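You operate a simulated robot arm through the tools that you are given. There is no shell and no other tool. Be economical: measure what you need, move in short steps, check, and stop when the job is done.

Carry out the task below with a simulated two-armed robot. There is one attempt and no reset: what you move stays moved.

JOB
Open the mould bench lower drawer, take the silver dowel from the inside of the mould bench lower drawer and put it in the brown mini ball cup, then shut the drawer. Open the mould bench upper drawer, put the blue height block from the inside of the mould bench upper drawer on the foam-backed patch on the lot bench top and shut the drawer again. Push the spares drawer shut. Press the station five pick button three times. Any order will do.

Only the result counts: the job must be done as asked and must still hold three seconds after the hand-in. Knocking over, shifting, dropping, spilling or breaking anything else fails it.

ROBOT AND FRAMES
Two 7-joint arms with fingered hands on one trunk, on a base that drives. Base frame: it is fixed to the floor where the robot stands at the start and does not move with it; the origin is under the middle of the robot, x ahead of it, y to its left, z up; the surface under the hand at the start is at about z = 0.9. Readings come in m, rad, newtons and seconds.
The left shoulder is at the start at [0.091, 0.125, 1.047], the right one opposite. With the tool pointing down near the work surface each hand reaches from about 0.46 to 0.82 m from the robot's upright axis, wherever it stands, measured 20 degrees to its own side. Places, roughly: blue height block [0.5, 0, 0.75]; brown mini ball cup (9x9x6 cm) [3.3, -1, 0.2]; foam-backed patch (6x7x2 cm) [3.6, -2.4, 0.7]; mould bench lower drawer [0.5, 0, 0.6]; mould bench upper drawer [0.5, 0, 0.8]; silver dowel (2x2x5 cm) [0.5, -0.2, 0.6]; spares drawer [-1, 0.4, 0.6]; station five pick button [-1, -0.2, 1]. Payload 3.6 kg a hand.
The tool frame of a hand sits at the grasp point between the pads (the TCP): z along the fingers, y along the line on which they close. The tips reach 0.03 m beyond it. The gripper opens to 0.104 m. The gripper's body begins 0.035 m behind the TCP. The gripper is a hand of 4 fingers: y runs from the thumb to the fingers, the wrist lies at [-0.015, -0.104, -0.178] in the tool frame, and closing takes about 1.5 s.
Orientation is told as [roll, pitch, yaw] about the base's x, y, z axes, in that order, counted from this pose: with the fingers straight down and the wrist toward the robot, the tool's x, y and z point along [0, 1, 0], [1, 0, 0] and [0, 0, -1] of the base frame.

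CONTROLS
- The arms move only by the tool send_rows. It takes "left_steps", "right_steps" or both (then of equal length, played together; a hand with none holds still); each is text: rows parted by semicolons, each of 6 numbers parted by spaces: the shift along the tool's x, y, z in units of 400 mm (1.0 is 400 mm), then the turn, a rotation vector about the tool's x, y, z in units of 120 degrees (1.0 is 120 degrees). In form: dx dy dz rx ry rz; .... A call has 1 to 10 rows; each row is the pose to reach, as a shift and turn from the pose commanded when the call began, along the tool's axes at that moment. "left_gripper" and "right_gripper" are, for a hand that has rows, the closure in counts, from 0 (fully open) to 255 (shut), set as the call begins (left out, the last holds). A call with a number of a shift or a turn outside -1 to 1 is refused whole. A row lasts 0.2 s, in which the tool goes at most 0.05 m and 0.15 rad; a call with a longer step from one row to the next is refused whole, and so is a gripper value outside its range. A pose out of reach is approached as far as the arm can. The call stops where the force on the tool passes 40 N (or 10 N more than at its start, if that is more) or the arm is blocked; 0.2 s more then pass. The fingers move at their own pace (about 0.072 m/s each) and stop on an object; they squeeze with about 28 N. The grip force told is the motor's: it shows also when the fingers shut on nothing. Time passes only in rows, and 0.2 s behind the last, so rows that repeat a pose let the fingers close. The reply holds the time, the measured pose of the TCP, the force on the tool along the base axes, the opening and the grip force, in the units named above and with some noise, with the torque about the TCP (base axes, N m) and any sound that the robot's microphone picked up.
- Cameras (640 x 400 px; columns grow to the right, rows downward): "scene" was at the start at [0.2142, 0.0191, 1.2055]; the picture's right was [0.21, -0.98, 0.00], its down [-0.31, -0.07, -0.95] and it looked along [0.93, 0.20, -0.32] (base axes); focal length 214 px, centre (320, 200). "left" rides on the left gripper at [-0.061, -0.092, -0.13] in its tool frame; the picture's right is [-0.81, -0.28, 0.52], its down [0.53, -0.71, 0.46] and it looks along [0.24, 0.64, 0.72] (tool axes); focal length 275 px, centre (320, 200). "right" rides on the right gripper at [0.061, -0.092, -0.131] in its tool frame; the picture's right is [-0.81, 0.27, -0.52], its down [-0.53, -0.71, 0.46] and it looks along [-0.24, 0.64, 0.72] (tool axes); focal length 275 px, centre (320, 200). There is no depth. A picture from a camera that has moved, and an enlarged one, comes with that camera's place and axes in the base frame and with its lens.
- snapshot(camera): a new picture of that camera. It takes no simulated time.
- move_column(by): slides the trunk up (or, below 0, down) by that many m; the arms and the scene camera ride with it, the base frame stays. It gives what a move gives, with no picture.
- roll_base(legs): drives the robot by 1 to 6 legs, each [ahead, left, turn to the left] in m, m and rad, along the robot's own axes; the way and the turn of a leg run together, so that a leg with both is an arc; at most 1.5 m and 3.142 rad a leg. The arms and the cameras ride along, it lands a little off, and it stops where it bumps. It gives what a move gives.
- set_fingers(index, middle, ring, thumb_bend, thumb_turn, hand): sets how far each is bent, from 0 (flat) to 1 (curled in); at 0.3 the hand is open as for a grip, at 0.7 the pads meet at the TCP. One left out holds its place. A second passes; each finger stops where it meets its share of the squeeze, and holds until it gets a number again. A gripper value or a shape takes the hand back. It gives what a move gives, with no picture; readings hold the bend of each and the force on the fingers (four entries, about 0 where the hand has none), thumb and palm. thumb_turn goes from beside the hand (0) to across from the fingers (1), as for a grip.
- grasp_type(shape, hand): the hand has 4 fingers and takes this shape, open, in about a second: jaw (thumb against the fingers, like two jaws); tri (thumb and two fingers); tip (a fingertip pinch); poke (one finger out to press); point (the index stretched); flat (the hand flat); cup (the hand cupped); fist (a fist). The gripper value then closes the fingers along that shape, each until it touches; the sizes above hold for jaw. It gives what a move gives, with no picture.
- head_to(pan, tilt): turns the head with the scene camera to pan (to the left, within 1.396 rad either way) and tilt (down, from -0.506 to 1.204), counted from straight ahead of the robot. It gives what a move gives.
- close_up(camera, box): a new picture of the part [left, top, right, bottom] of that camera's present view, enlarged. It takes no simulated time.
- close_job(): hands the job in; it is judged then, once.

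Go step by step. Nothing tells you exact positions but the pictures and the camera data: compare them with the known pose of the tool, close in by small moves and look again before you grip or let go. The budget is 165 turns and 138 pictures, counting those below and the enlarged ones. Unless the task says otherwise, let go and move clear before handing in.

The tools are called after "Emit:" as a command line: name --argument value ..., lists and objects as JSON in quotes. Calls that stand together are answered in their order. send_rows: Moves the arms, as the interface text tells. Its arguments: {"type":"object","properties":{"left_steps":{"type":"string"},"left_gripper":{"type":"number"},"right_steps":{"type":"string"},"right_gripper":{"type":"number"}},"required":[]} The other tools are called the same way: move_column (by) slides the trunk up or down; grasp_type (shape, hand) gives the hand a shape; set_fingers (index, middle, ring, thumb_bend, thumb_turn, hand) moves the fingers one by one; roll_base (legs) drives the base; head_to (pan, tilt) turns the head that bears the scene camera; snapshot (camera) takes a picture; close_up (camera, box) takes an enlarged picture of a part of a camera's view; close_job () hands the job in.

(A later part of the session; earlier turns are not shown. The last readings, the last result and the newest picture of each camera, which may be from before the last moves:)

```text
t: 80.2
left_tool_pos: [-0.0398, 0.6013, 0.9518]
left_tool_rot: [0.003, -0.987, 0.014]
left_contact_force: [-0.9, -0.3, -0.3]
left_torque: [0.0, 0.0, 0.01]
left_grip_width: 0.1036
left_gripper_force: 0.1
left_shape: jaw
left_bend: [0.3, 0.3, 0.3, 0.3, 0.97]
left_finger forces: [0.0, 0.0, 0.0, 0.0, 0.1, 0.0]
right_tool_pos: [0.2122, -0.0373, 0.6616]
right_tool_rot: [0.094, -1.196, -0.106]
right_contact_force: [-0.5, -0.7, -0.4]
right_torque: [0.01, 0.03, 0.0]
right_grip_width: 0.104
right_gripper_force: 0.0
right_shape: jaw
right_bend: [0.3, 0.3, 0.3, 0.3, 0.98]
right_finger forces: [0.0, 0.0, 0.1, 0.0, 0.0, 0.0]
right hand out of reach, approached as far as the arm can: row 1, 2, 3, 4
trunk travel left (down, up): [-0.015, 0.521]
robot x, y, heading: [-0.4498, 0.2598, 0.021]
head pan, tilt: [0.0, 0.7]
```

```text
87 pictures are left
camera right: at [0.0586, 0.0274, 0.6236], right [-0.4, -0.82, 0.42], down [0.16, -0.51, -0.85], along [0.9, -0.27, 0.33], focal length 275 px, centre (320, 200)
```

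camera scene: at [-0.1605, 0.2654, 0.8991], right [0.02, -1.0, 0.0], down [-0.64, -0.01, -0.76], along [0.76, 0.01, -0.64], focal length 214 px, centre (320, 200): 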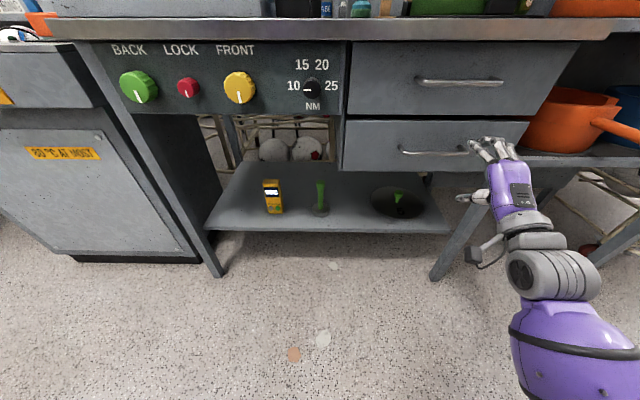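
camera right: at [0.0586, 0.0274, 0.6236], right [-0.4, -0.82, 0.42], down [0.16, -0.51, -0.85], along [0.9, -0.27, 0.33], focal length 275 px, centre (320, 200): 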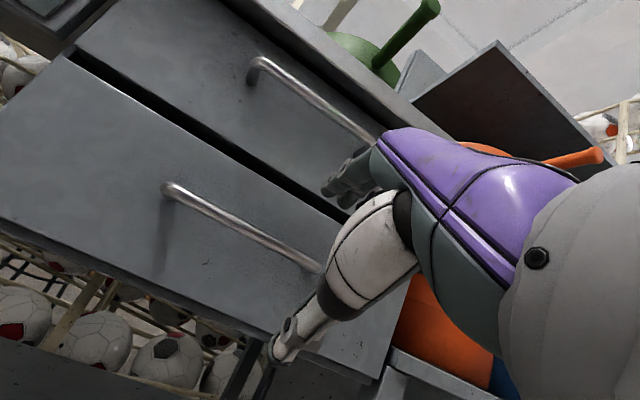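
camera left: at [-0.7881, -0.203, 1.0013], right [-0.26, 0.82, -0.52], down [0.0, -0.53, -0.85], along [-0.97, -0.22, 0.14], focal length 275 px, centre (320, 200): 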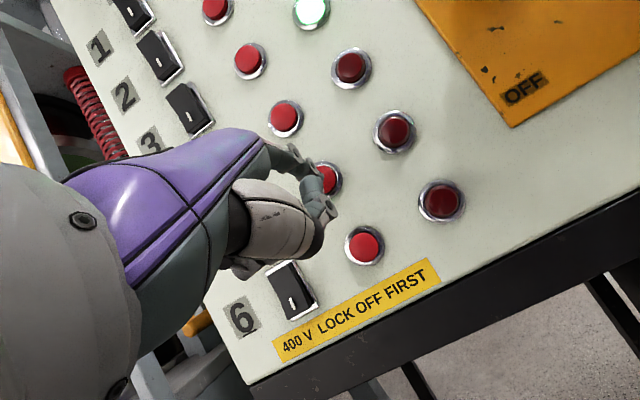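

Aligned in height with the lower handle. I'll shift 3 cm left to centre on the bar and advance so the open hand straddles it.

Emit:
roll_base --legs '[[0, 0.03, 0]]'

Emit:
send_rows --right_steps "0 0.02 0.06 0 0 0; 0 0.04 0.12 0 0 0; 0 0.06 0.175 0 0 0; 0 0.06 0.175 0 0 0"

Emit:
close_up --camera "scene" --box '[340, 50, 600, 210]'

Emit:
snapshot --camera "right"

```text
t: 81.1
left_tool_pos: [-0.0402, 0.631, 0.9521]
left_tool_rot: [0.0, -0.99, 0.014]
left_contact_force: [-0.3, 0.2, -0.4]
left_torque: [0.03, 0.05, -0.01]
left_grip_width: 0.1038
left_gripper_force: 0.1
left_shape: jaw
left_bend: [0.3, 0.3, 0.3, 0.3, 0.97]
left_finger forces: [0.1, 0.1, 0.0, 0.0, 0.1, 0.0]
right_tool_pos: [0.2097, -0.0061, 0.6606]
right_tool_rot: [0.097, -1.198, -0.106]
right_contact_force: [0.5, -0.1, 0.4]
right_torque: [0.0, -0.04, 0.01]
right_grip_width: 0.1038
right_gripper_force: 0.1
right_shape: jaw
right_bend: [0.3, 0.3, 0.3, 0.3, 0.98]
right_finger forces: [0.1, 0.0, 0.1, 0.0, 0.0, 0.1]
trunk travel left (down, up): [-0.015, 0.521]
robot x, y, heading: [-0.4501, 0.2863, 0.02]
head pan, tilt: [0.0, 0.7]
```

```text
t: 82.1
left_tool_pos: [-0.0415, 0.6315, 0.9506]
left_tool_rot: [0.001, -0.988, 0.015]
left_contact_force: [-0.4, 0.8, -0.6]
left_torque: [0.01, -0.04, -0.01]
left_grip_width: 0.1039
left_gripper_force: 0.1
left_shape: jaw
left_bend: [0.3, 0.3, 0.3, 0.3, 0.97]
left_finger forces: [0.1, 0.1, 0.0, 0.1, 0.0, 0.0]
right_tool_pos: [0.2863, -0.0127, 0.6571]
right_tool_rot: [0.1, -1.195, -0.101]
right_contact_force: [-0.6, 0.1, 0.5]
right_torque: [0.0, 0.02, -0.01]
right_grip_width: 0.1039
right_gripper_force: 0.0
right_shape: jaw
right_bend: [0.3, 0.3, 0.3, 0.3, 0.98]
right_finger forces: [0.1, 0.0, 0.0, 0.1, 0.1, 0.0]
right hand out of reach, approached as far as the arm can: row 3, 4
trunk travel left (down, up): [-0.015, 0.521]
robot x, y, heading: [-0.4525, 0.2902, 0.021]
head pan, tilt: [0.0, 0.7]
```

```text
2.46 times, centred on (470, 130) of scene
camera zoom: at [-0.1611, 0.2957, 0.8991], right [0.02, -1.0, 0.0], down [-0.64, -0.01, -0.76], along [0.76, 0.01, -0.64], focal length 528 px, centre (-49, 372)
```

zoom: 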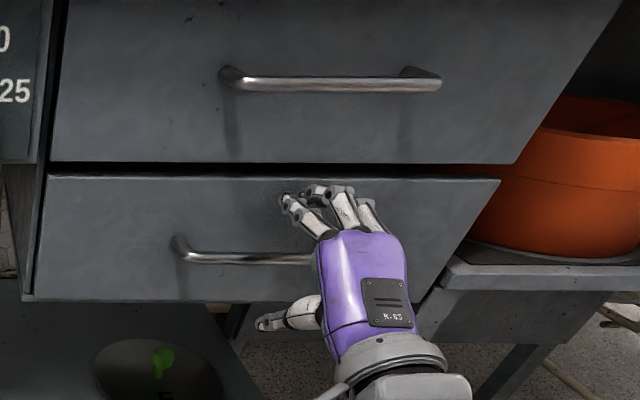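

```text
85 pictures are left
camera right: at [0.1313, 0.0503, 0.6205], right [-0.39, -0.82, 0.42], down [0.16, -0.5, -0.85], along [0.91, -0.26, 0.33], focal length 275 px, centre (320, 200)
```

right: 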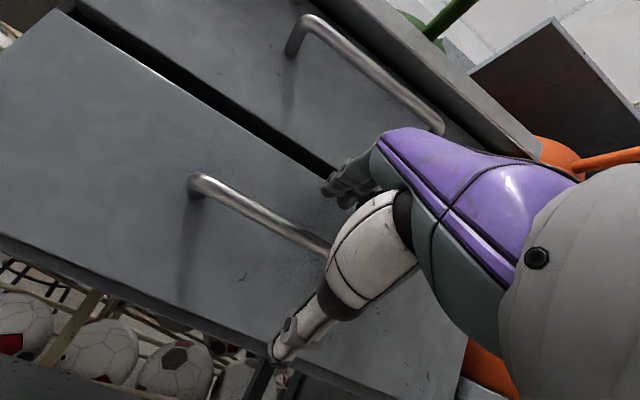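

The bar lies between thumb and fingers; closing the grip.

Emit:
send_rows --right_steps "0 0 0 0 0 0; 0 0 0 0 0 0; 0 0 0 0 0 0; 0 0 0 0 0 0; 0 0 0 0 0 0; 0 0 0 0 0 0; 0 0 0 0 0 0; 0 0 0 0 0 0" --right_gripper 255

Emit:
close_up --camera "scene" --box '[340, 50, 600, 210]'

```text
t: 83.9
left_tool_pos: [-0.0413, 0.6318, 0.9503]
left_tool_rot: [0.001, -0.988, 0.015]
left_contact_force: [0.1, 0.1, -0.6]
left_torque: [-0.01, 0.02, 0.01]
left_grip_width: 0.1038
left_gripper_force: 0.1
left_shape: jaw
left_bend: [0.3, 0.3, 0.3, 0.3, 0.97]
left_finger forces: [0.0, 0.1, 0.0, 0.0, 0.0, 0.0]
right_tool_pos: [0.2851, -0.0127, 0.6575]
right_tool_rot: [0.101, -1.196, -0.104]
right_contact_force: [2.6, -0.1, -1.0]
right_torque: [-0.16, 0.05, -0.01]
right_grip_width: 0.0068
right_gripper_force: 28.1
right_shape: jaw
right_bend: [0.73, 0.61, 0.58, 0.69, 1.0]
right_finger forces: [12.8, 6.7, 3.3, 0.0, 24.1, 0.1]
trunk travel left (down, up): [-0.015, 0.521]
robot x, y, heading: [-0.4522, 0.2918, 0.017]
head pan, tilt: [0.0, 0.7]
```

```text
2.46 times, centred on (470, 130) of scene
camera zoom: at [-0.1609, 0.2957, 0.899], right [0.02, -1.0, 0.0], down [-0.64, -0.01, -0.76], along [0.76, 0.01, -0.64], focal length 528 px, centre (-49, 372)
```

zoom: 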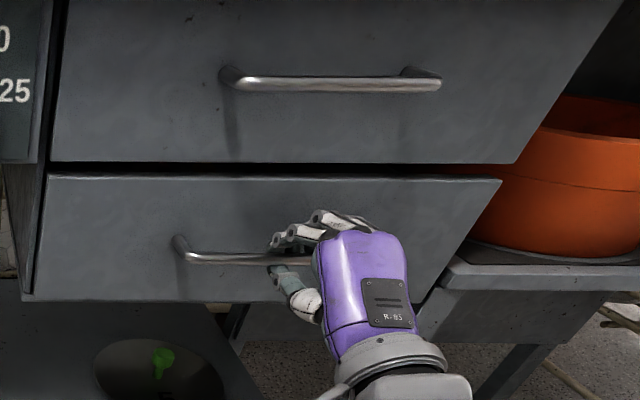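

Gripped the bar. I'll pull the drawer by driving the base straight back.

Emit:
roll_base --legs '[[-0.2, 0, 0]]'

Emit:
snapshot --camera "scene"

```text
t: 85.5
left_tool_pos: [-0.2427, 0.6299, 0.9499]
left_tool_rot: [0.001, -0.987, 0.016]
left_contact_force: [0.8, -0.7, 0.0]
left_torque: [-0.03, 0.01, -0.01]
left_grip_width: 0.1037
left_gripper_force: 0.0
left_shape: jaw
left_bend: [0.3, 0.3, 0.3, 0.3, 0.97]
left_finger forces: [0.0, 0.1, 0.0, 0.0, 0.0, 0.1]
right_tool_pos: [0.0853, -0.014, 0.6568]
right_tool_rot: [0.101, -1.195, -0.098]
right_contact_force: [-0.8, 9.2, -3.3]
right_torque: [-0.19, 0.03, 0.18]
right_grip_width: 0.0068
right_gripper_force: 27.9
right_shape: jaw
right_bend: [0.73, 0.61, 0.58, 0.69, 1.0]
right_finger forces: [13.1, 7.1, 3.8, 0.0, 26.4, 0.0]
trunk travel left (down, up): [-0.015, 0.521]
robot x, y, heading: [-0.653, 0.2875, 0.024]
head pan, tilt: [0.0, 0.7]
```

```text
83 pictures are left
camera scene: at [-0.3612, 0.293, 0.899], right [0.02, -1.0, 0.0], down [-0.64, -0.01, -0.76], along [0.76, 0.02, -0.64], focal length 214 px, centre (320, 200)
```

scene: 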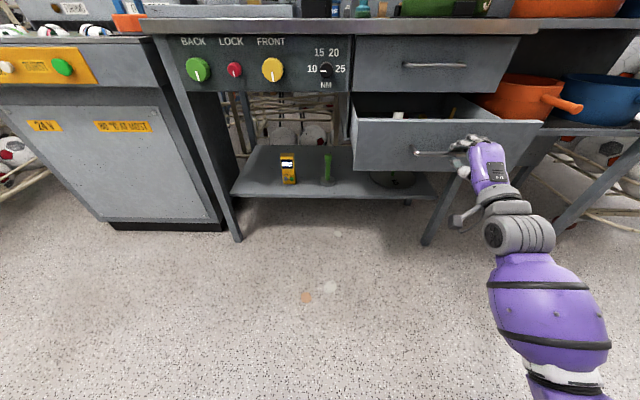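

The drawer came out about 20 cm. A little farther for access, then release and back the hand off.

Emit:
roll_base --legs '[[-0.06, 0, 0]]'

Emit:
send_rows --right_steps "0 0 0 0 0 0; 0 0 0 0 0 0; 0 0 0 0 0 0; 0 0 0 0 0 0; 0 0 0 0 0 0; 0 0 0 0 0 0; 0 0 0 0 0 0" --right_gripper 0

Emit:
send_rows --right_steps "0 -0.045 -0.115 0 0 0; 0 -0.09 -0.22 0 0 0; 0 -0.09 -0.22 0 0 0"

Emit:
snapshot --camera "scene"

```text
t: 86.5
left_tool_pos: [-0.3018, 0.6273, 0.9504]
left_tool_rot: [0.001, -0.988, 0.017]
left_contact_force: [0.3, -0.3, -0.2]
left_torque: [0.01, 0.0, 0.04]
left_grip_width: 0.1034
left_gripper_force: 0.0
left_shape: jaw
left_bend: [0.3, 0.3, 0.3, 0.3, 0.97]
left_finger forces: [0.0, 0.1, 0.1, 0.0, 0.1, 0.0]
right_tool_pos: [0.0248, -0.0136, 0.6575]
right_tool_rot: [0.101, -1.195, -0.1]
right_contact_force: [-1.6, 13.1, -2.4]
right_torque: [-0.17, 0.05, 0.27]
right_grip_width: 0.0064
right_gripper_force: 27.7
right_shape: jaw
right_bend: [0.73, 0.61, 0.58, 0.69, 1.0]
right_finger forces: [12.4, 6.7, 3.4, 0.0, 25.9, 0.1]
trunk travel left (down, up): [-0.015, 0.521]
robot x, y, heading: [-0.7111, 0.2836, 0.019]
head pan, tilt: [0.0, 0.7]
```

```text
t: 88.1
left_tool_pos: [-0.3038, 0.6273, 0.952]
left_tool_rot: [0.002, -0.989, 0.014]
left_contact_force: [1.2, -0.7, -0.4]
left_torque: [0.01, 0.0, 0.0]
left_grip_width: 0.1037
left_gripper_force: 0.1
left_shape: jaw
left_bend: [0.3, 0.3, 0.3, 0.3, 0.97]
left_finger forces: [0.1, 0.1, 0.1, 0.0, 0.0, 0.1]
right_tool_pos: [0.0237, -0.015, 0.6571]
right_tool_rot: [0.105, -1.196, -0.1]
right_contact_force: [-0.3, 0.1, -0.2]
right_torque: [-0.01, -0.01, 0.0]
right_grip_width: 0.1036
right_gripper_force: 0.1
right_shape: jaw
right_bend: [0.3, 0.3, 0.3, 0.3, 0.98]
right_finger forces: [0.1, 0.0, 0.0, 0.1, 0.0, 0.0]
trunk travel left (down, up): [-0.015, 0.521]
robot x, y, heading: [-0.7123, 0.2851, 0.02]
head pan, tilt: [0.0, 0.7]
```

```text
t: 88.9
left_tool_pos: [-0.3022, 0.6281, 0.9503]
left_tool_rot: [0.002, -0.987, 0.015]
left_contact_force: [0.5, -0.5, 0.2]
left_torque: [-0.02, 0.01, -0.01]
left_grip_width: 0.1035
left_gripper_force: 0.1
left_shape: jaw
left_bend: [0.3, 0.3, 0.3, 0.3, 0.97]
left_finger forces: [0.0, 0.0, 0.0, 0.1, 0.0, 0.0]
right_tool_pos: [-0.0702, -0.0127, 0.6544]
right_tool_rot: [0.105, -1.196, -0.1]
right_contact_force: [0.8, 0.2, 0.1]
right_torque: [0.04, -0.02, -0.01]
right_grip_width: 0.1038
right_gripper_force: 0.1
right_shape: jaw
right_bend: [0.3, 0.3, 0.3, 0.3, 0.98]
right_finger forces: [0.0, 0.0, 0.0, 0.1, 0.0, 0.0]
trunk travel left (down, up): [-0.015, 0.521]
robot x, y, heading: [-0.7152, 0.284, 0.02]
head pan, tilt: [0.0, 0.7]
```

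```text
82 pictures are left
camera scene: at [-0.4216, 0.2911, 0.8991], right [0.02, -1.0, 0.0], down [-0.64, -0.01, -0.76], along [0.76, 0.02, -0.64], focal length 214 px, centre (320, 200)
```

scene: 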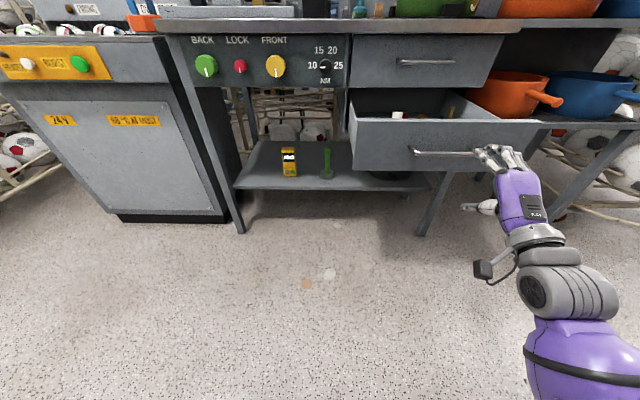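

The lower drawer is open about 26 cm. I'll raise the trunk, point the right hand down again, move forward, and look inside from above.

Emit:
move_column --by 0.3

Emit:
send_rows --right_steps "0 0 0 0.07 0 0; 0 0 0 0.14 0 0; 0 0 0 0.21 0 0; 0 0 0 0.28 0 0; 0 0 0 0.35 0 0; 0 0 0 0.42 0 0; 0 0 0 0.49 0 0; 0 0 0 0.56 0 0; 0 0 0 0.57 0 0"

Emit:
roll_base --legs '[[0.32, -0.08, 0]]'

Emit:
head_to --pan -0.3 --tilt 0.9

Emit:
snapshot --camera "right"

Emit:
snapshot --camera "scene"

```text
t: 91.9
left_tool_pos: [-0.3019, 0.6269, 1.2506]
left_tool_rot: [0.003, -0.989, 0.015]
left_contact_force: [0.3, -0.8, -0.3]
left_torque: [0.01, 0.03, 0.03]
left_grip_width: 0.104
left_gripper_force: 0.0
left_shape: jaw
left_bend: [0.3, 0.3, 0.3, 0.3, 0.97]
left_finger forces: [0.0, 0.1, 0.1, 0.2, 0.2, 0.0]
right_tool_pos: [-0.0696, -0.0132, 0.9547]
right_tool_rot: [0.108, -1.194, -0.102]
right_contact_force: [-0.1, -0.8, -0.3]
right_torque: [-0.01, 0.01, 0.02]
right_grip_width: 0.1039
right_gripper_force: 0.1
right_shape: jaw
right_bend: [0.3, 0.3, 0.3, 0.3, 0.98]
right_finger forces: [0.0, 0.0, 0.0, 0.0, 0.0, 0.0]
trunk travel left (down, up): [-0.315, 0.221]
robot x, y, heading: [-0.7139, 0.2858, 0.019]
head pan, tilt: [0.0, 0.7]
```

```text
t: 93.9
left_tool_pos: [-0.3031, 0.6261, 1.2514]
left_tool_rot: [0.0, -0.989, 0.016]
left_contact_force: [-0.6, 0.1, -1.1]
left_torque: [-0.01, -0.02, 0.0]
left_grip_width: 0.1041
left_gripper_force: 0.1
left_shape: jaw
left_bend: [0.3, 0.3, 0.3, 0.3, 0.97]
left_finger forces: [0.0, 0.0, 0.0, 0.0, 0.0, 0.0]
right_tool_pos: [-0.0706, -0.0144, 0.9546]
right_tool_rot: [0.042, -0.001, -0.005]
right_contact_force: [0.2, 0.0, 0.0]
right_torque: [-0.01, 0.03, -0.01]
right_grip_width: 0.1039
right_gripper_force: 0.1
right_shape: jaw
right_bend: [0.3, 0.3, 0.3, 0.3, 0.98]
right_finger forces: [0.0, 0.0, 0.1, 0.0, 0.1, 0.0]
trunk travel left (down, up): [-0.315, 0.221]
robot x, y, heading: [-0.7142, 0.2846, 0.021]
head pan, tilt: [0.0, 0.7]
```

```text
t: 96.1
left_tool_pos: [0.0187, 0.5552, 1.2509]
left_tool_rot: [0.0, -0.988, 0.018]
left_contact_force: [-0.5, -0.2, 0.8]
left_torque: [0.04, -0.02, 0.02]
left_grip_width: 0.1041
left_gripper_force: 0.0
left_shape: jaw
left_bend: [0.3, 0.3, 0.3, 0.3, 0.97]
left_finger forces: [0.0, 0.1, 0.0, 0.0, 0.0, 0.0]
right_tool_pos: [0.2525, -0.0867, 0.9554]
right_tool_rot: [0.041, -0.003, -0.004]
right_contact_force: [0.4, 0.3, 0.3]
right_torque: [0.03, -0.01, 0.01]
right_grip_width: 0.1037
right_gripper_force: 0.0
right_shape: jaw
right_bend: [0.3, 0.3, 0.3, 0.3, 0.98]
right_finger forces: [0.0, 0.1, 0.0, 0.1, 0.0, 0.0]
trunk travel left (down, up): [-0.315, 0.221]
robot x, y, heading: [-0.3919, 0.2139, 0.025]
head pan, tilt: [0.0, 0.7]
```

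```text
t: 96.9
left_tool_pos: [0.0203, 0.5562, 1.2523]
left_tool_rot: [0.001, -0.989, 0.016]
left_contact_force: [-0.5, 0.7, 0.1]
left_torque: [-0.02, -0.01, 0.01]
left_grip_width: 0.1043
left_gripper_force: 0.0
left_shape: jaw
left_bend: [0.3, 0.3, 0.3, 0.3, 0.97]
left_finger forces: [0.0, 0.0, 0.1, 0.0, 0.0, 0.1]
right_tool_pos: [0.2514, -0.0865, 0.9563]
right_tool_rot: [0.038, -0.003, -0.003]
right_contact_force: [0.3, 0.7, -0.7]
right_torque: [0.01, 0.02, -0.01]
right_grip_width: 0.1039
right_gripper_force: 0.2
right_shape: jaw
right_bend: [0.3, 0.3, 0.3, 0.3, 0.98]
right_finger forces: [0.0, 0.0, 0.0, 0.0, 0.0, 0.1]
trunk travel left (down, up): [-0.315, 0.221]
robot x, y, heading: [-0.39, 0.2117, 0.019]
head pan, tilt: [-0.3, 0.901]
```

```text
81 pictures are left
camera right: at [0.1606, -0.031, 1.0866], right [0.27, -0.83, 0.49], down [-0.71, -0.51, -0.48], along [0.65, -0.22, -0.73], focal length 275 px, centre (320, 200)
```

right: 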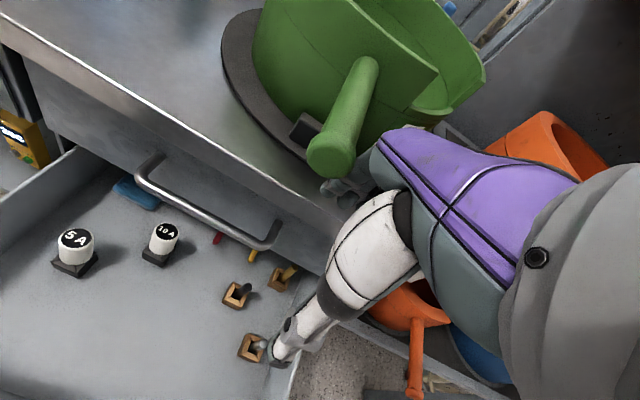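

```text
80 pictures are left
camera scene: at [-0.2035, 0.1944, 1.1947], right [-0.27, -0.96, 0.0], down [-0.75, 0.21, -0.62], along [0.6, -0.17, -0.78], focal length 214 px, centre (320, 200)
```

scene: 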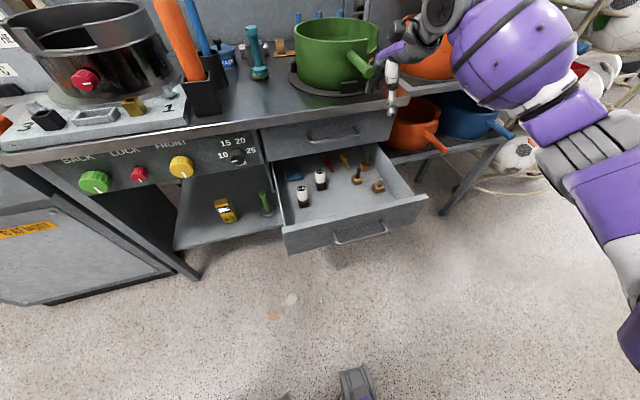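

Emit:
close_up --camera "scene" --box '[270, 130, 430, 230]'

Emit:
close_up --camera "right" --box '[190, 220, 350, 370]'

```text
4.00 times, centred on (350, 180) of scene
camera zoom: at [-0.2035, 0.1944, 1.1947], right [-0.27, -0.96, 0.0], down [-0.75, 0.21, -0.62], along [0.6, -0.17, -0.78], focal length 858 px, centre (200, 280)
```

zoom: 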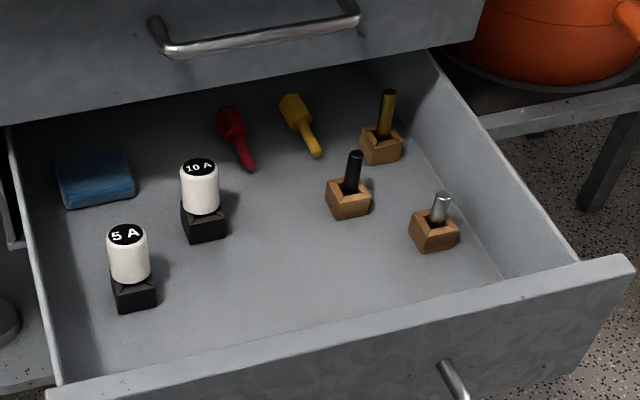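

```text
2.67 times, centred on (270, 295) of right
camera zoom: at [0.1606, -0.031, 1.0866], right [0.27, -0.83, 0.49], down [-0.71, -0.51, -0.48], along [0.65, -0.22, -0.73], focal length 734 px, centre (453, -53)
```

zoom: 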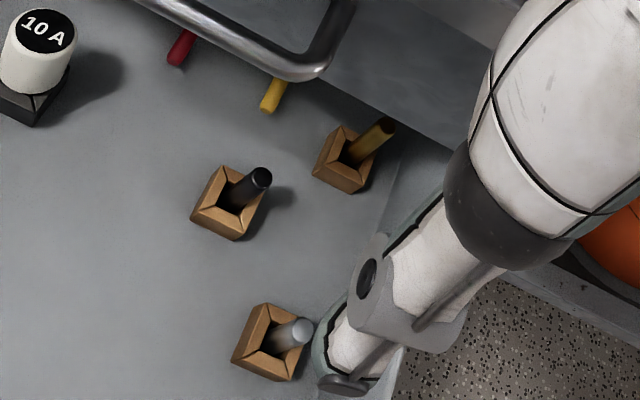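

The silver dowel stands in a small wooden holder; its top is at about [0.251, -0.156, 0.652]. I'll shift the hand to its y, back 5 cm from the bench edge, tilt slightly, half-close, then descend with the trunk.

Emit:
send_rows --right_steps "-0.04 -0.04 0 0 0 0; -0.08 -0.08 0 -0.04 0 0; -0.13 -0.12 0 -0.08 0 0; -0.172 -0.12 0 -0.12 0 0; -0.172 -0.12 0 -0.12 0 0" --right_gripper 110

Emit:
move_column --by -0.22

Emit:
snapshot --camera "scene"

Emit:
snapshot --camera "right"

```text
t: 98.1
left_tool_pos: [0.0189, 0.5555, 1.2514]
left_tool_rot: [0.001, -0.988, 0.017]
left_contact_force: [0.9, 0.0, 0.5]
left_torque: [0.03, 0.02, -0.03]
left_grip_width: 0.1041
left_gripper_force: 0.0
left_shape: jaw
left_bend: [0.3, 0.3, 0.3, 0.3, 0.97]
left_finger forces: [0.1, 0.0, 0.0, 0.0, 0.1, 0.0]
right_tool_pos: [0.2039, -0.1535, 0.9514]
right_tool_rot: [0.04, -0.255, -0.013]
right_contact_force: [-0.1, -0.4, -0.7]
right_torque: [0.0, 0.0, -0.02]
right_grip_width: 0.0593
right_gripper_force: 0.0
right_shape: jaw
right_bend: [0.74, 0.42, 0.38, 0.66, 1.0]
right_finger forces: [0.1, 0.0, 0.0, 0.0, 0.0, 0.1]
trunk travel left (down, up): [-0.315, 0.221]
robot x, y, heading: [-0.3906, 0.2149, 0.022]
head pan, tilt: [-0.3, 0.901]
```

```text
t: 100.4
left_tool_pos: [0.0179, 0.5541, 1.0303]
left_tool_rot: [0.003, -0.988, 0.014]
left_contact_force: [-1.0, 0.2, 0.4]
left_torque: [0.01, 0.0, 0.02]
left_grip_width: 0.1039
left_gripper_force: 0.0
left_shape: jaw
left_bend: [0.3, 0.3, 0.3, 0.3, 0.97]
left_finger forces: [0.0, 0.0, 0.0, 0.0, 0.0, 0.0]
right_tool_pos: [0.2038, -0.1542, 0.7326]
right_tool_rot: [0.041, -0.256, -0.012]
right_contact_force: [0.7, -0.3, -0.3]
right_torque: [-0.02, -0.04, 0.01]
right_grip_width: 0.0596
right_gripper_force: 0.0
right_shape: jaw
right_bend: [0.74, 0.42, 0.38, 0.66, 1.0]
right_finger forces: [0.0, 0.0, 0.1, 0.0, 0.0, 0.1]
trunk travel left (down, up): [-0.095, 0.441]
robot x, y, heading: [-0.3906, 0.2164, 0.026]
head pan, tilt: [-0.3, 0.901]
```

```text
77 pictures are left
camera scene: at [-0.1339, 0.1959, 0.9573], right [-0.27, -0.96, 0.0], down [-0.75, 0.21, -0.62], along [0.6, -0.17, -0.78], focal length 214 px, centre (320, 200)
```

scene: 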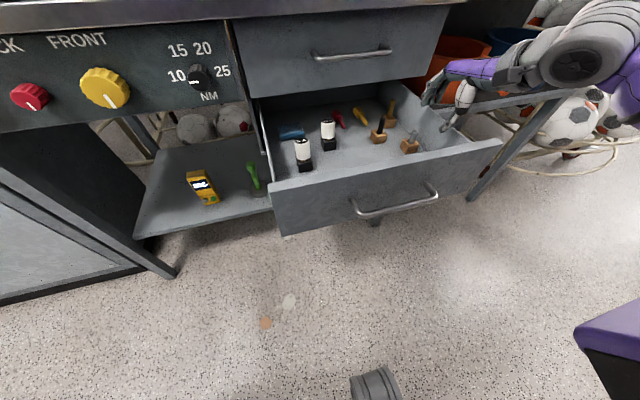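

```text
76 pictures are left
camera right: at [0.0828, -0.0986, 0.8371], right [0.13, -0.83, 0.54], down [-0.58, -0.51, -0.64], along [0.81, -0.22, -0.55], focal length 275 px, centre (320, 200)
```

right: 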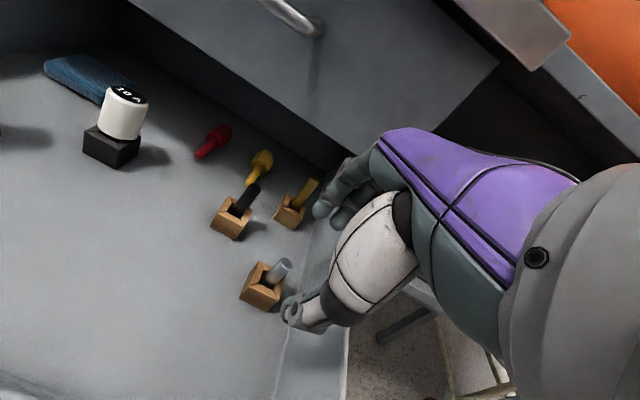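

Side wall of the drawer is only ~4 cm right of the dowel, so I'll lean the hand a little to the left (roll) for clearance, move over the dowel, and look again.

Emit:
send_rows --right_steps "0.03 0 -0.06 0 -0.06 0; 0.03 0.05 -0.05 0 -0.12 0; 0.03 0.09 -0.03 0 -0.16 0; 0.03 0.105 -0.02 0 -0.16 0; 0.03 0.105 -0.02 0 -0.16 0"

Emit:
close_up --camera "scene" --box '[360, 60, 520, 160]'

Emit:
snapshot --camera "right"

```text
t: 101.6
left_tool_pos: [0.0196, 0.5559, 1.0307]
left_tool_rot: [0.001, -0.988, 0.017]
left_contact_force: [-0.1, 0.1, -0.3]
left_torque: [0.0, 0.02, -0.03]
left_grip_width: 0.1041
left_gripper_force: 0.0
left_shape: jaw
left_bend: [0.3, 0.3, 0.3, 0.3, 0.97]
left_finger forces: [0.0, 0.0, 0.0, 0.0, 0.0, 0.0]
right_tool_pos: [0.241, -0.1435, 0.7496]
right_tool_rot: [-0.295, -0.254, -0.013]
right_contact_force: [0.1, -0.6, 0.2]
right_torque: [-0.01, 0.04, 0.0]
right_grip_width: 0.0592
right_gripper_force: 0.1
right_shape: jaw
right_bend: [0.74, 0.42, 0.38, 0.66, 1.0]
right_finger forces: [0.1, 0.0, 0.0, 0.0, 0.0, 0.0]
trunk travel left (down, up): [-0.095, 0.441]
robot x, y, heading: [-0.3905, 0.213, 0.026]
head pan, tilt: [-0.3, 0.901]
```

```text
4.00 times, centred on (440, 110) of scene
camera zoom: at [-0.1337, 0.1959, 0.9572], right [-0.27, -0.96, 0.0], down [-0.75, 0.21, -0.62], along [0.6, -0.17, -0.78], focal length 858 px, centre (-160, 560)
```

zoom: 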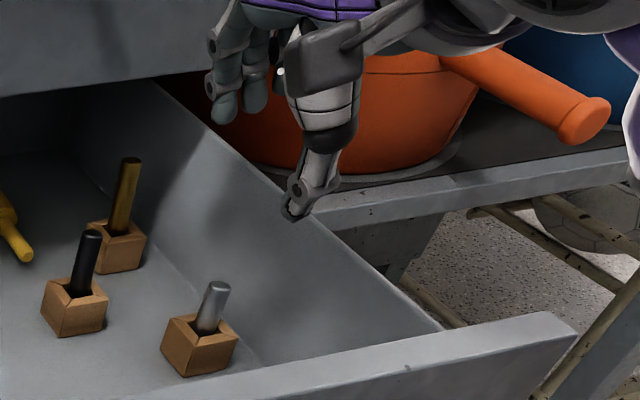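

```text
74 pictures are left
camera right: at [0.1282, -0.0474, 0.8298], right [0.07, -0.63, 0.78], down [-0.63, -0.63, -0.45], along [0.77, -0.45, -0.44], focal length 275 px, centre (320, 200)
```

right: 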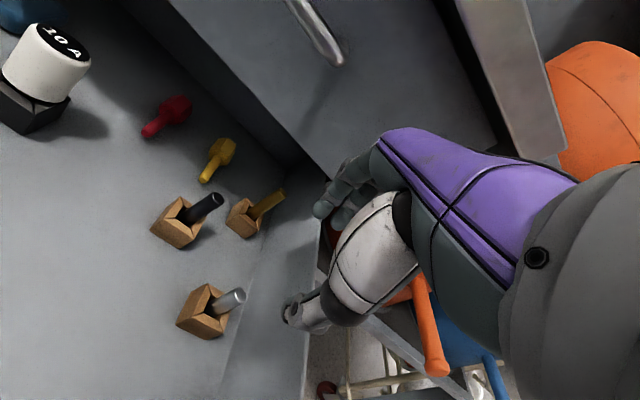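

Hand is over the dowel (top ≈[0.240, -0.148, 0.654]). I'll descend straight down with the trunk.

Emit:
move_column --by -0.083

Emit:
close_up --camera "scene" --box '[370, 40, 530, 140]'

Emit:
snapshot --camera "right"

```text
t: 102.8
left_tool_pos: [0.0194, 0.5555, 0.9485]
left_tool_rot: [0.002, -0.989, 0.015]
left_contact_force: [1.1, 0.3, -0.1]
left_torque: [-0.01, 0.0, 0.0]
left_grip_width: 0.1038
left_gripper_force: 0.1
left_shape: jaw
left_bend: [0.3, 0.3, 0.3, 0.3, 0.97]
left_finger forces: [0.1, 0.1, 0.0, 0.0, 0.0, 0.1]
right_tool_pos: [0.2411, -0.1428, 0.6681]
right_tool_rot: [-0.295, -0.256, -0.015]
right_contact_force: [0.0, 0.7, -0.6]
right_torque: [-0.03, -0.01, 0.0]
right_grip_width: 0.0596
right_gripper_force: 0.1
right_shape: jaw
right_bend: [0.74, 0.42, 0.38, 0.66, 1.0]
right_finger forces: [0.0, 0.0, 0.0, 0.0, 0.0, 0.0]
trunk travel left (down, up): [-0.012, 0.524]
robot x, y, heading: [-0.3916, 0.214, 0.025]
head pan, tilt: [-0.3, 0.901]
```

```text
4.00 times, centred on (450, 90) of scene
camera zoom: at [-0.1119, 0.1964, 0.8811], right [-0.27, -0.96, 0.0], down [-0.75, 0.21, -0.62], along [0.6, -0.17, -0.78], focal length 858 px, centre (-200, 640)
```

zoom: 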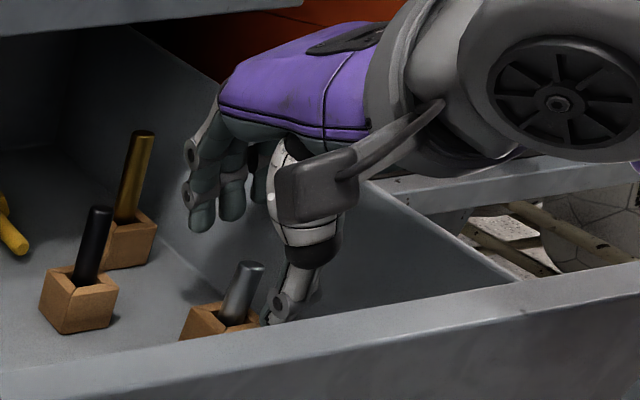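

```text
72 pictures are left
camera right: at [0.1285, -0.0469, 0.7478], right [0.07, -0.63, 0.78], down [-0.63, -0.63, -0.45], along [0.78, -0.45, -0.44], focal length 275 px, centre (320, 200)
```

right: 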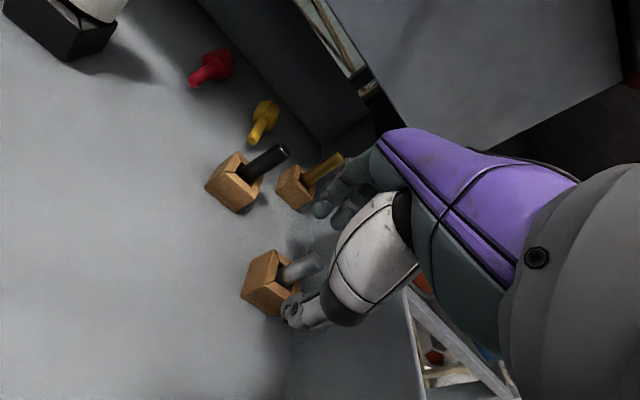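

The dowel lies between thumb and fingers in both views. A tiny shift to the left, then close and check.

Emit:
send_rows --right_steps "0.01 0 0.012 0 0 0; 0.012 0 0.02 0 0 0; 0.012 0 0.02 0 0 0; 0.012 0 0.02 0 0 0; 0.012 0 0.02 0 0 0; 0.012 0 0.02 0 0 0; 0.012 0 0.02 0 0 0; 0.012 0 0.02 0 0 0" --right_gripper 255

Emit:
close_up --camera "scene" --box '[370, 40, 530, 140]'

Emit:
close_up --camera "right" --box '[200, 160, 440, 340]'

```text
t: 104.6
left_tool_pos: [0.0172, 0.5571, 0.9484]
left_tool_rot: [0.001, -0.987, 0.016]
left_contact_force: [-0.6, 0.3, -0.2]
left_torque: [0.01, 0.01, 0.01]
left_grip_width: 0.104
left_gripper_force: 0.1
left_shape: jaw
left_bend: [0.3, 0.3, 0.3, 0.3, 0.97]
left_finger forces: [0.0, 0.0, 0.1, 0.1, 0.1, 0.1]
right_tool_pos: [0.2437, -0.1396, 0.6605]
right_tool_rot: [-0.294, -0.255, -0.011]
right_contact_force: [-2.6, 3.8, 2.2]
right_torque: [0.01, 0.05, -0.03]
right_grip_width: 0.0
right_gripper_force: 28.3
right_shape: jaw
right_bend: [0.7, 0.65, 0.7, 0.72, 1.0]
right_finger forces: [0.0, 10.3, 0.0, 0.0, 0.0, 0.0]
trunk travel left (down, up): [-0.012, 0.524]
robot x, y, heading: [-0.3911, 0.2135, 0.023]
head pan, tilt: [-0.3, 0.901]
```

```text
4.00 times, centred on (450, 90) of scene
camera zoom: at [-0.112, 0.1966, 0.8812], right [-0.27, -0.96, 0.0], down [-0.75, 0.21, -0.62], along [0.6, -0.17, -0.78], focal length 858 px, centre (-200, 640)
```

zoom: 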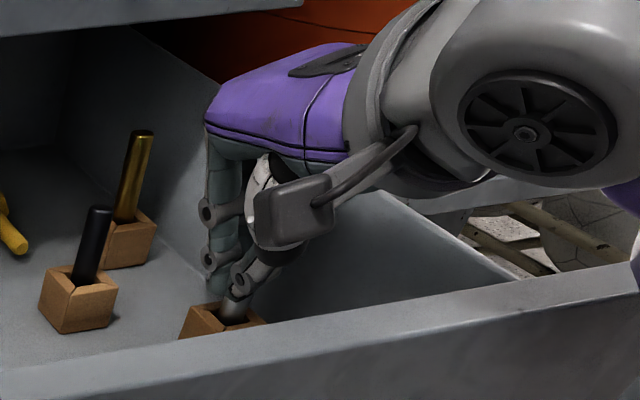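

```text
2.22 times, centred on (320, 250) of right
camera zoom: at [0.1307, -0.0442, 0.7398], right [0.07, -0.63, 0.78], down [-0.63, -0.63, -0.45], along [0.78, -0.45, -0.44], focal length 612 px, centre (320, 89)
```

zoom: 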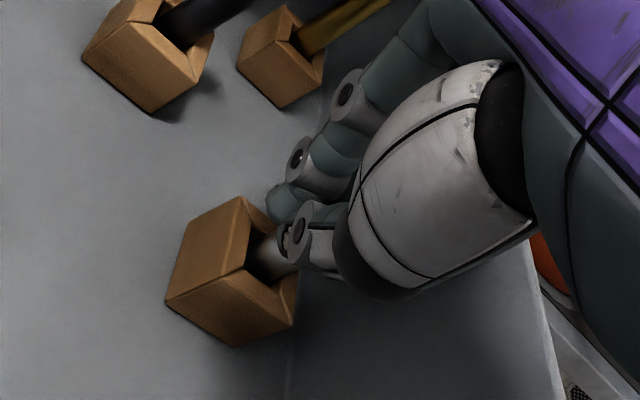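

The middle finger presses the dowel but the thumb isn't touching — the dowel sits slightly farther forward than the thumb's closing point. I'll reopen, move 1 cm forward, and close again.

Emit:
send_rows --right_steps "0 0 0 0 0 0; 0 0 0 0 0 0; 0 0 0 0 0 0; 0 0 0 0 0 0; 0 0.022 0.006 0 0 0; 0 0.03 0.008 0 0 0" --right_gripper 120

Emit:
send_rows --right_steps "0 0 0 0 0 0; 0 0 0 0 0 0; 0 0 0 0 0 0; 0 0 0 0 0 0; 0 0 0 0 0 0; 0 0 0 0 0 0" --right_gripper 255

Emit:
close_up --camera "scene" --box '[370, 40, 530, 140]'

```text
t: 106.0
left_tool_pos: [0.0183, 0.5555, 0.9484]
left_tool_rot: [0.001, -0.985, 0.015]
left_contact_force: [-0.4, -0.5, -1.5]
left_torque: [0.01, -0.01, 0.01]
left_grip_width: 0.1039
left_gripper_force: 0.0
left_shape: jaw
left_bend: [0.3, 0.3, 0.3, 0.3, 0.97]
left_finger forces: [0.1, 0.0, 0.0, 0.1, 0.0, 0.0]
right_tool_pos: [0.2586, -0.1416, 0.6605]
right_tool_rot: [-0.295, -0.256, -0.013]
right_contact_force: [-0.3, 0.3, -0.3]
right_torque: [-0.03, 0.05, 0.01]
right_grip_width: 0.0545
right_gripper_force: 0.1
right_shape: jaw
right_bend: [0.74, 0.43, 0.4, 0.68, 1.0]
right_finger forces: [0.0, 0.0, 0.0, 0.0, 0.0, 0.0]
trunk travel left (down, up): [-0.012, 0.524]
robot x, y, heading: [-0.3935, 0.2137, 0.024]
head pan, tilt: [-0.3, 0.901]
```

```text
t: 107.4
left_tool_pos: [0.0181, 0.5553, 0.9483]
left_tool_rot: [0.001, -0.988, 0.018]
left_contact_force: [0.4, 0.4, 0.2]
left_torque: [0.02, -0.01, 0.0]
left_grip_width: 0.1039
left_gripper_force: 0.0
left_shape: jaw
left_bend: [0.3, 0.3, 0.3, 0.3, 0.97]
left_finger forces: [0.0, 0.0, 0.0, 0.0, 0.1, 0.0]
right_tool_pos: [0.2565, -0.1416, 0.6614]
right_tool_rot: [-0.296, -0.254, -0.012]
right_contact_force: [-1.4, 6.0, 3.1]
right_torque: [0.12, 0.12, 0.0]
right_grip_width: 0.0033
right_gripper_force: 28.1
right_shape: jaw
right_bend: [0.7, 0.7, 0.7, 0.76, 1.0]
right_finger forces: [0.0, 8.5, 0.0, 0.0, 0.0, 0.0]
trunk travel left (down, up): [-0.012, 0.524]
robot x, y, heading: [-0.3893, 0.2153, 0.024]
head pan, tilt: [-0.3, 0.901]
```

```text
4.00 times, centred on (450, 90) of scene
camera zoom: at [-0.112, 0.1968, 0.8812], right [-0.27, -0.96, 0.0], down [-0.75, 0.21, -0.62], along [0.6, -0.17, -0.78], focal length 858 px, centre (-200, 640)
```

zoom: 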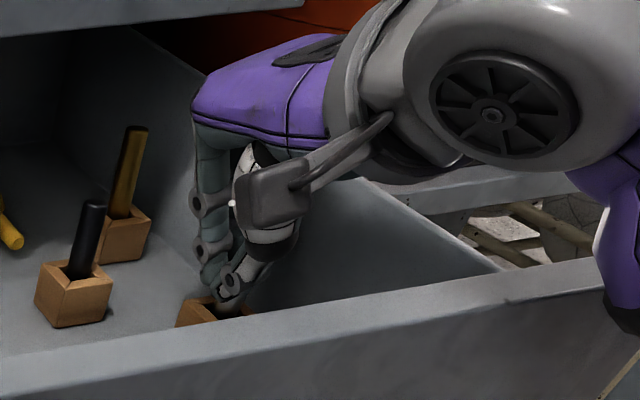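

The middle finger slid past the dowel's left side (dowel is between middle and ring). I'll open, shift the hand ~1.6 cm to the right, and close again.

Emit:
send_rows --right_steps "0 0 0 0 0 0; 0 0 0 0 0 0; 0 0 0 0 0 0; 0 0 0 0 0 0; -0.02 -0.01 0.0 0 0 0; -0.04 -0.02 0.008 0 0 0; -0.04 -0.02 0.008 0 0 0" --right_gripper 110

Emit:
close_up --camera "scene" --box '[370, 40, 530, 140]'

Emit:
close_up --camera "right" --box '[200, 160, 440, 340]'

```text
t: 109.0
left_tool_pos: [0.0189, 0.5558, 0.9486]
left_tool_rot: [0.002, -0.988, 0.016]
left_contact_force: [0.4, 1.0, -0.1]
left_torque: [-0.04, 0.01, -0.01]
left_grip_width: 0.1043
left_gripper_force: 0.0
left_shape: jaw
left_bend: [0.3, 0.3, 0.3, 0.3, 0.97]
left_finger forces: [0.1, 0.1, 0.0, 0.0, 0.0, 0.1]
right_tool_pos: [0.2488, -0.1588, 0.6589]
right_tool_rot: [-0.294, -0.256, -0.011]
right_contact_force: [0.0, -0.3, 0.1]
right_torque: [0.02, -0.04, 0.01]
right_grip_width: 0.0592
right_gripper_force: 0.1
right_shape: jaw
right_bend: [0.74, 0.42, 0.38, 0.66, 1.0]
right_finger forces: [0.0, 0.0, 0.0, 0.0, 0.0, 0.0]
trunk travel left (down, up): [-0.012, 0.524]
robot x, y, heading: [-0.3929, 0.214, 0.02]
head pan, tilt: [-0.3, 0.901]
```

```text
4.00 times, centred on (450, 90) of scene
camera zoom: at [-0.1118, 0.1964, 0.8811], right [-0.27, -0.96, 0.0], down [-0.75, 0.21, -0.62], along [0.6, -0.17, -0.78], focal length 858 px, centre (-200, 640)
```

zoom: 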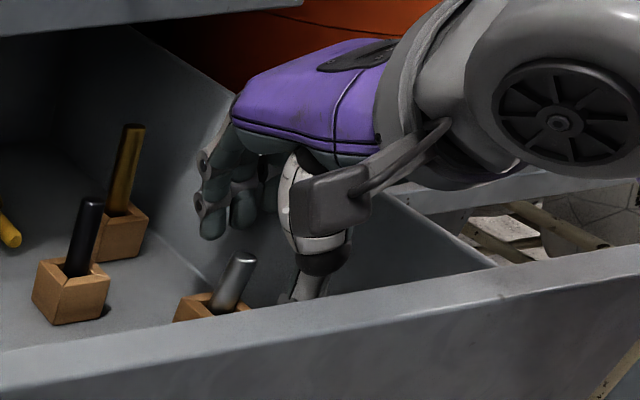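

```text
2.22 times, centred on (320, 250) of right
camera zoom: at [0.1349, -0.0617, 0.7387], right [0.07, -0.63, 0.78], down [-0.63, -0.63, -0.45], along [0.77, -0.45, -0.44], focal length 612 px, centre (320, 89)
```

zoom: 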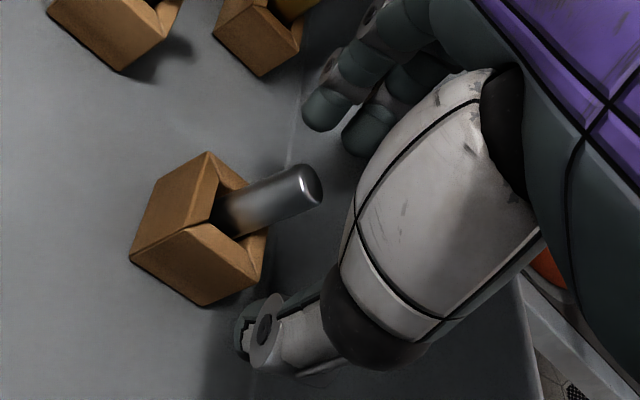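

Now the dowel lies squarely on the line between thumb and fingers. Closing.

Emit:
send_rows --right_steps "0 0 0 0 0 0; 0 0 0 0 0 0; 0 0 0 0 0 0; 0 0 0 0 0 0; 0 0 0 0 0 0; 0 0 0 0 0 0" --right_gripper 255

Emit:
close_up --camera "right" --box '[200, 160, 440, 340]'

```text
t: 110.4
left_tool_pos: [0.0193, 0.5558, 0.9488]
left_tool_rot: [0.004, -0.987, 0.015]
left_contact_force: [-0.4, -0.1, 0.1]
left_torque: [-0.02, -0.01, 0.01]
left_grip_width: 0.1042
left_gripper_force: 0.1
left_shape: jaw
left_bend: [0.3, 0.3, 0.3, 0.3, 0.97]
left_finger forces: [0.1, 0.0, 0.0, 0.0, 0.0, 0.0]
right_tool_pos: [0.2485, -0.1576, 0.6584]
right_tool_rot: [-0.294, -0.255, -0.013]
right_contact_force: [0.0, -0.2, -0.3]
right_torque: [-0.03, -0.06, 0.0]
right_grip_width: 0.0009
right_gripper_force: 27.8
right_shape: jaw
right_bend: [0.71, 0.7, 0.7, 0.73, 1.0]
right_finger forces: [16.3, 0.0, 0.0, 0.1, 20.6, 0.0]
trunk travel left (down, up): [-0.012, 0.524]
robot x, y, heading: [-0.3893, 0.2139, 0.028]
head pan, tilt: [-0.3, 0.901]
```

```text
2.22 times, centred on (320, 250) of right
camera zoom: at [0.135, -0.0616, 0.7385], right [0.07, -0.63, 0.78], down [-0.63, -0.63, -0.45], along [0.77, -0.45, -0.44], focal length 612 px, centre (320, 89)
```

zoom: 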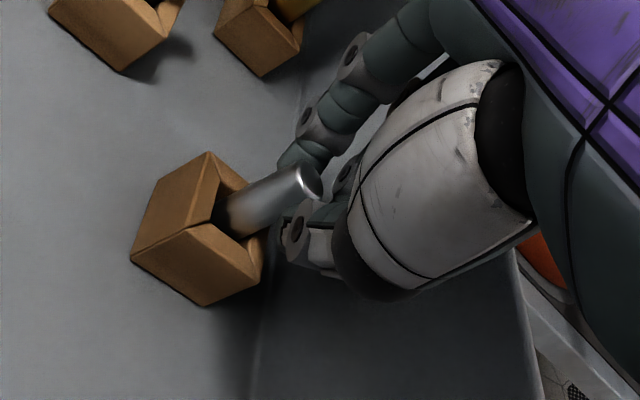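

Index and thumb press with 16–20 N around the dowel. Lifting a little to test the grip.

Emit:
move_column --by 0.04

Emit:
close_up --camera "right" --box '[200, 160, 440, 340]'

```text
t: 111.2
left_tool_pos: [0.0195, 0.5555, 0.9879]
left_tool_rot: [0.001, -0.986, 0.016]
left_contact_force: [0.1, -0.3, 0.1]
left_torque: [0.0, -0.03, 0.02]
left_grip_width: 0.104
left_gripper_force: 0.1
left_shape: jaw
left_bend: [0.3, 0.3, 0.3, 0.3, 0.97]
left_finger forces: [0.0, 0.1, 0.0, 0.1, 0.0, 0.1]
right_tool_pos: [0.2491, -0.1597, 0.6987]
right_tool_rot: [-0.294, -0.253, -0.012]
right_contact_force: [-0.6, 0.4, 0.0]
right_torque: [-0.02, -0.01, 0.0]
right_grip_width: 0.0008
right_gripper_force: 27.5
right_shape: jaw
right_bend: [0.71, 0.7, 0.7, 0.74, 1.0]
right_finger forces: [16.1, 0.1, 0.0, 0.1, 21.1, 0.0]
trunk travel left (down, up): [-0.052, 0.484]
robot x, y, heading: [-0.3916, 0.2113, 0.026]
head pan, tilt: [-0.3, 0.901]
```

```text
2.22 times, centred on (320, 250) of right
camera zoom: at [0.1353, -0.0618, 0.7781], right [0.08, -0.63, 0.78], down [-0.63, -0.63, -0.45], along [0.77, -0.45, -0.44], focal length 612 px, centre (320, 89)
```

zoom: 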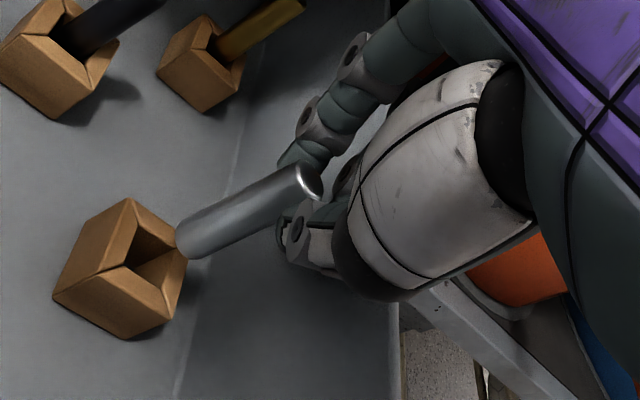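

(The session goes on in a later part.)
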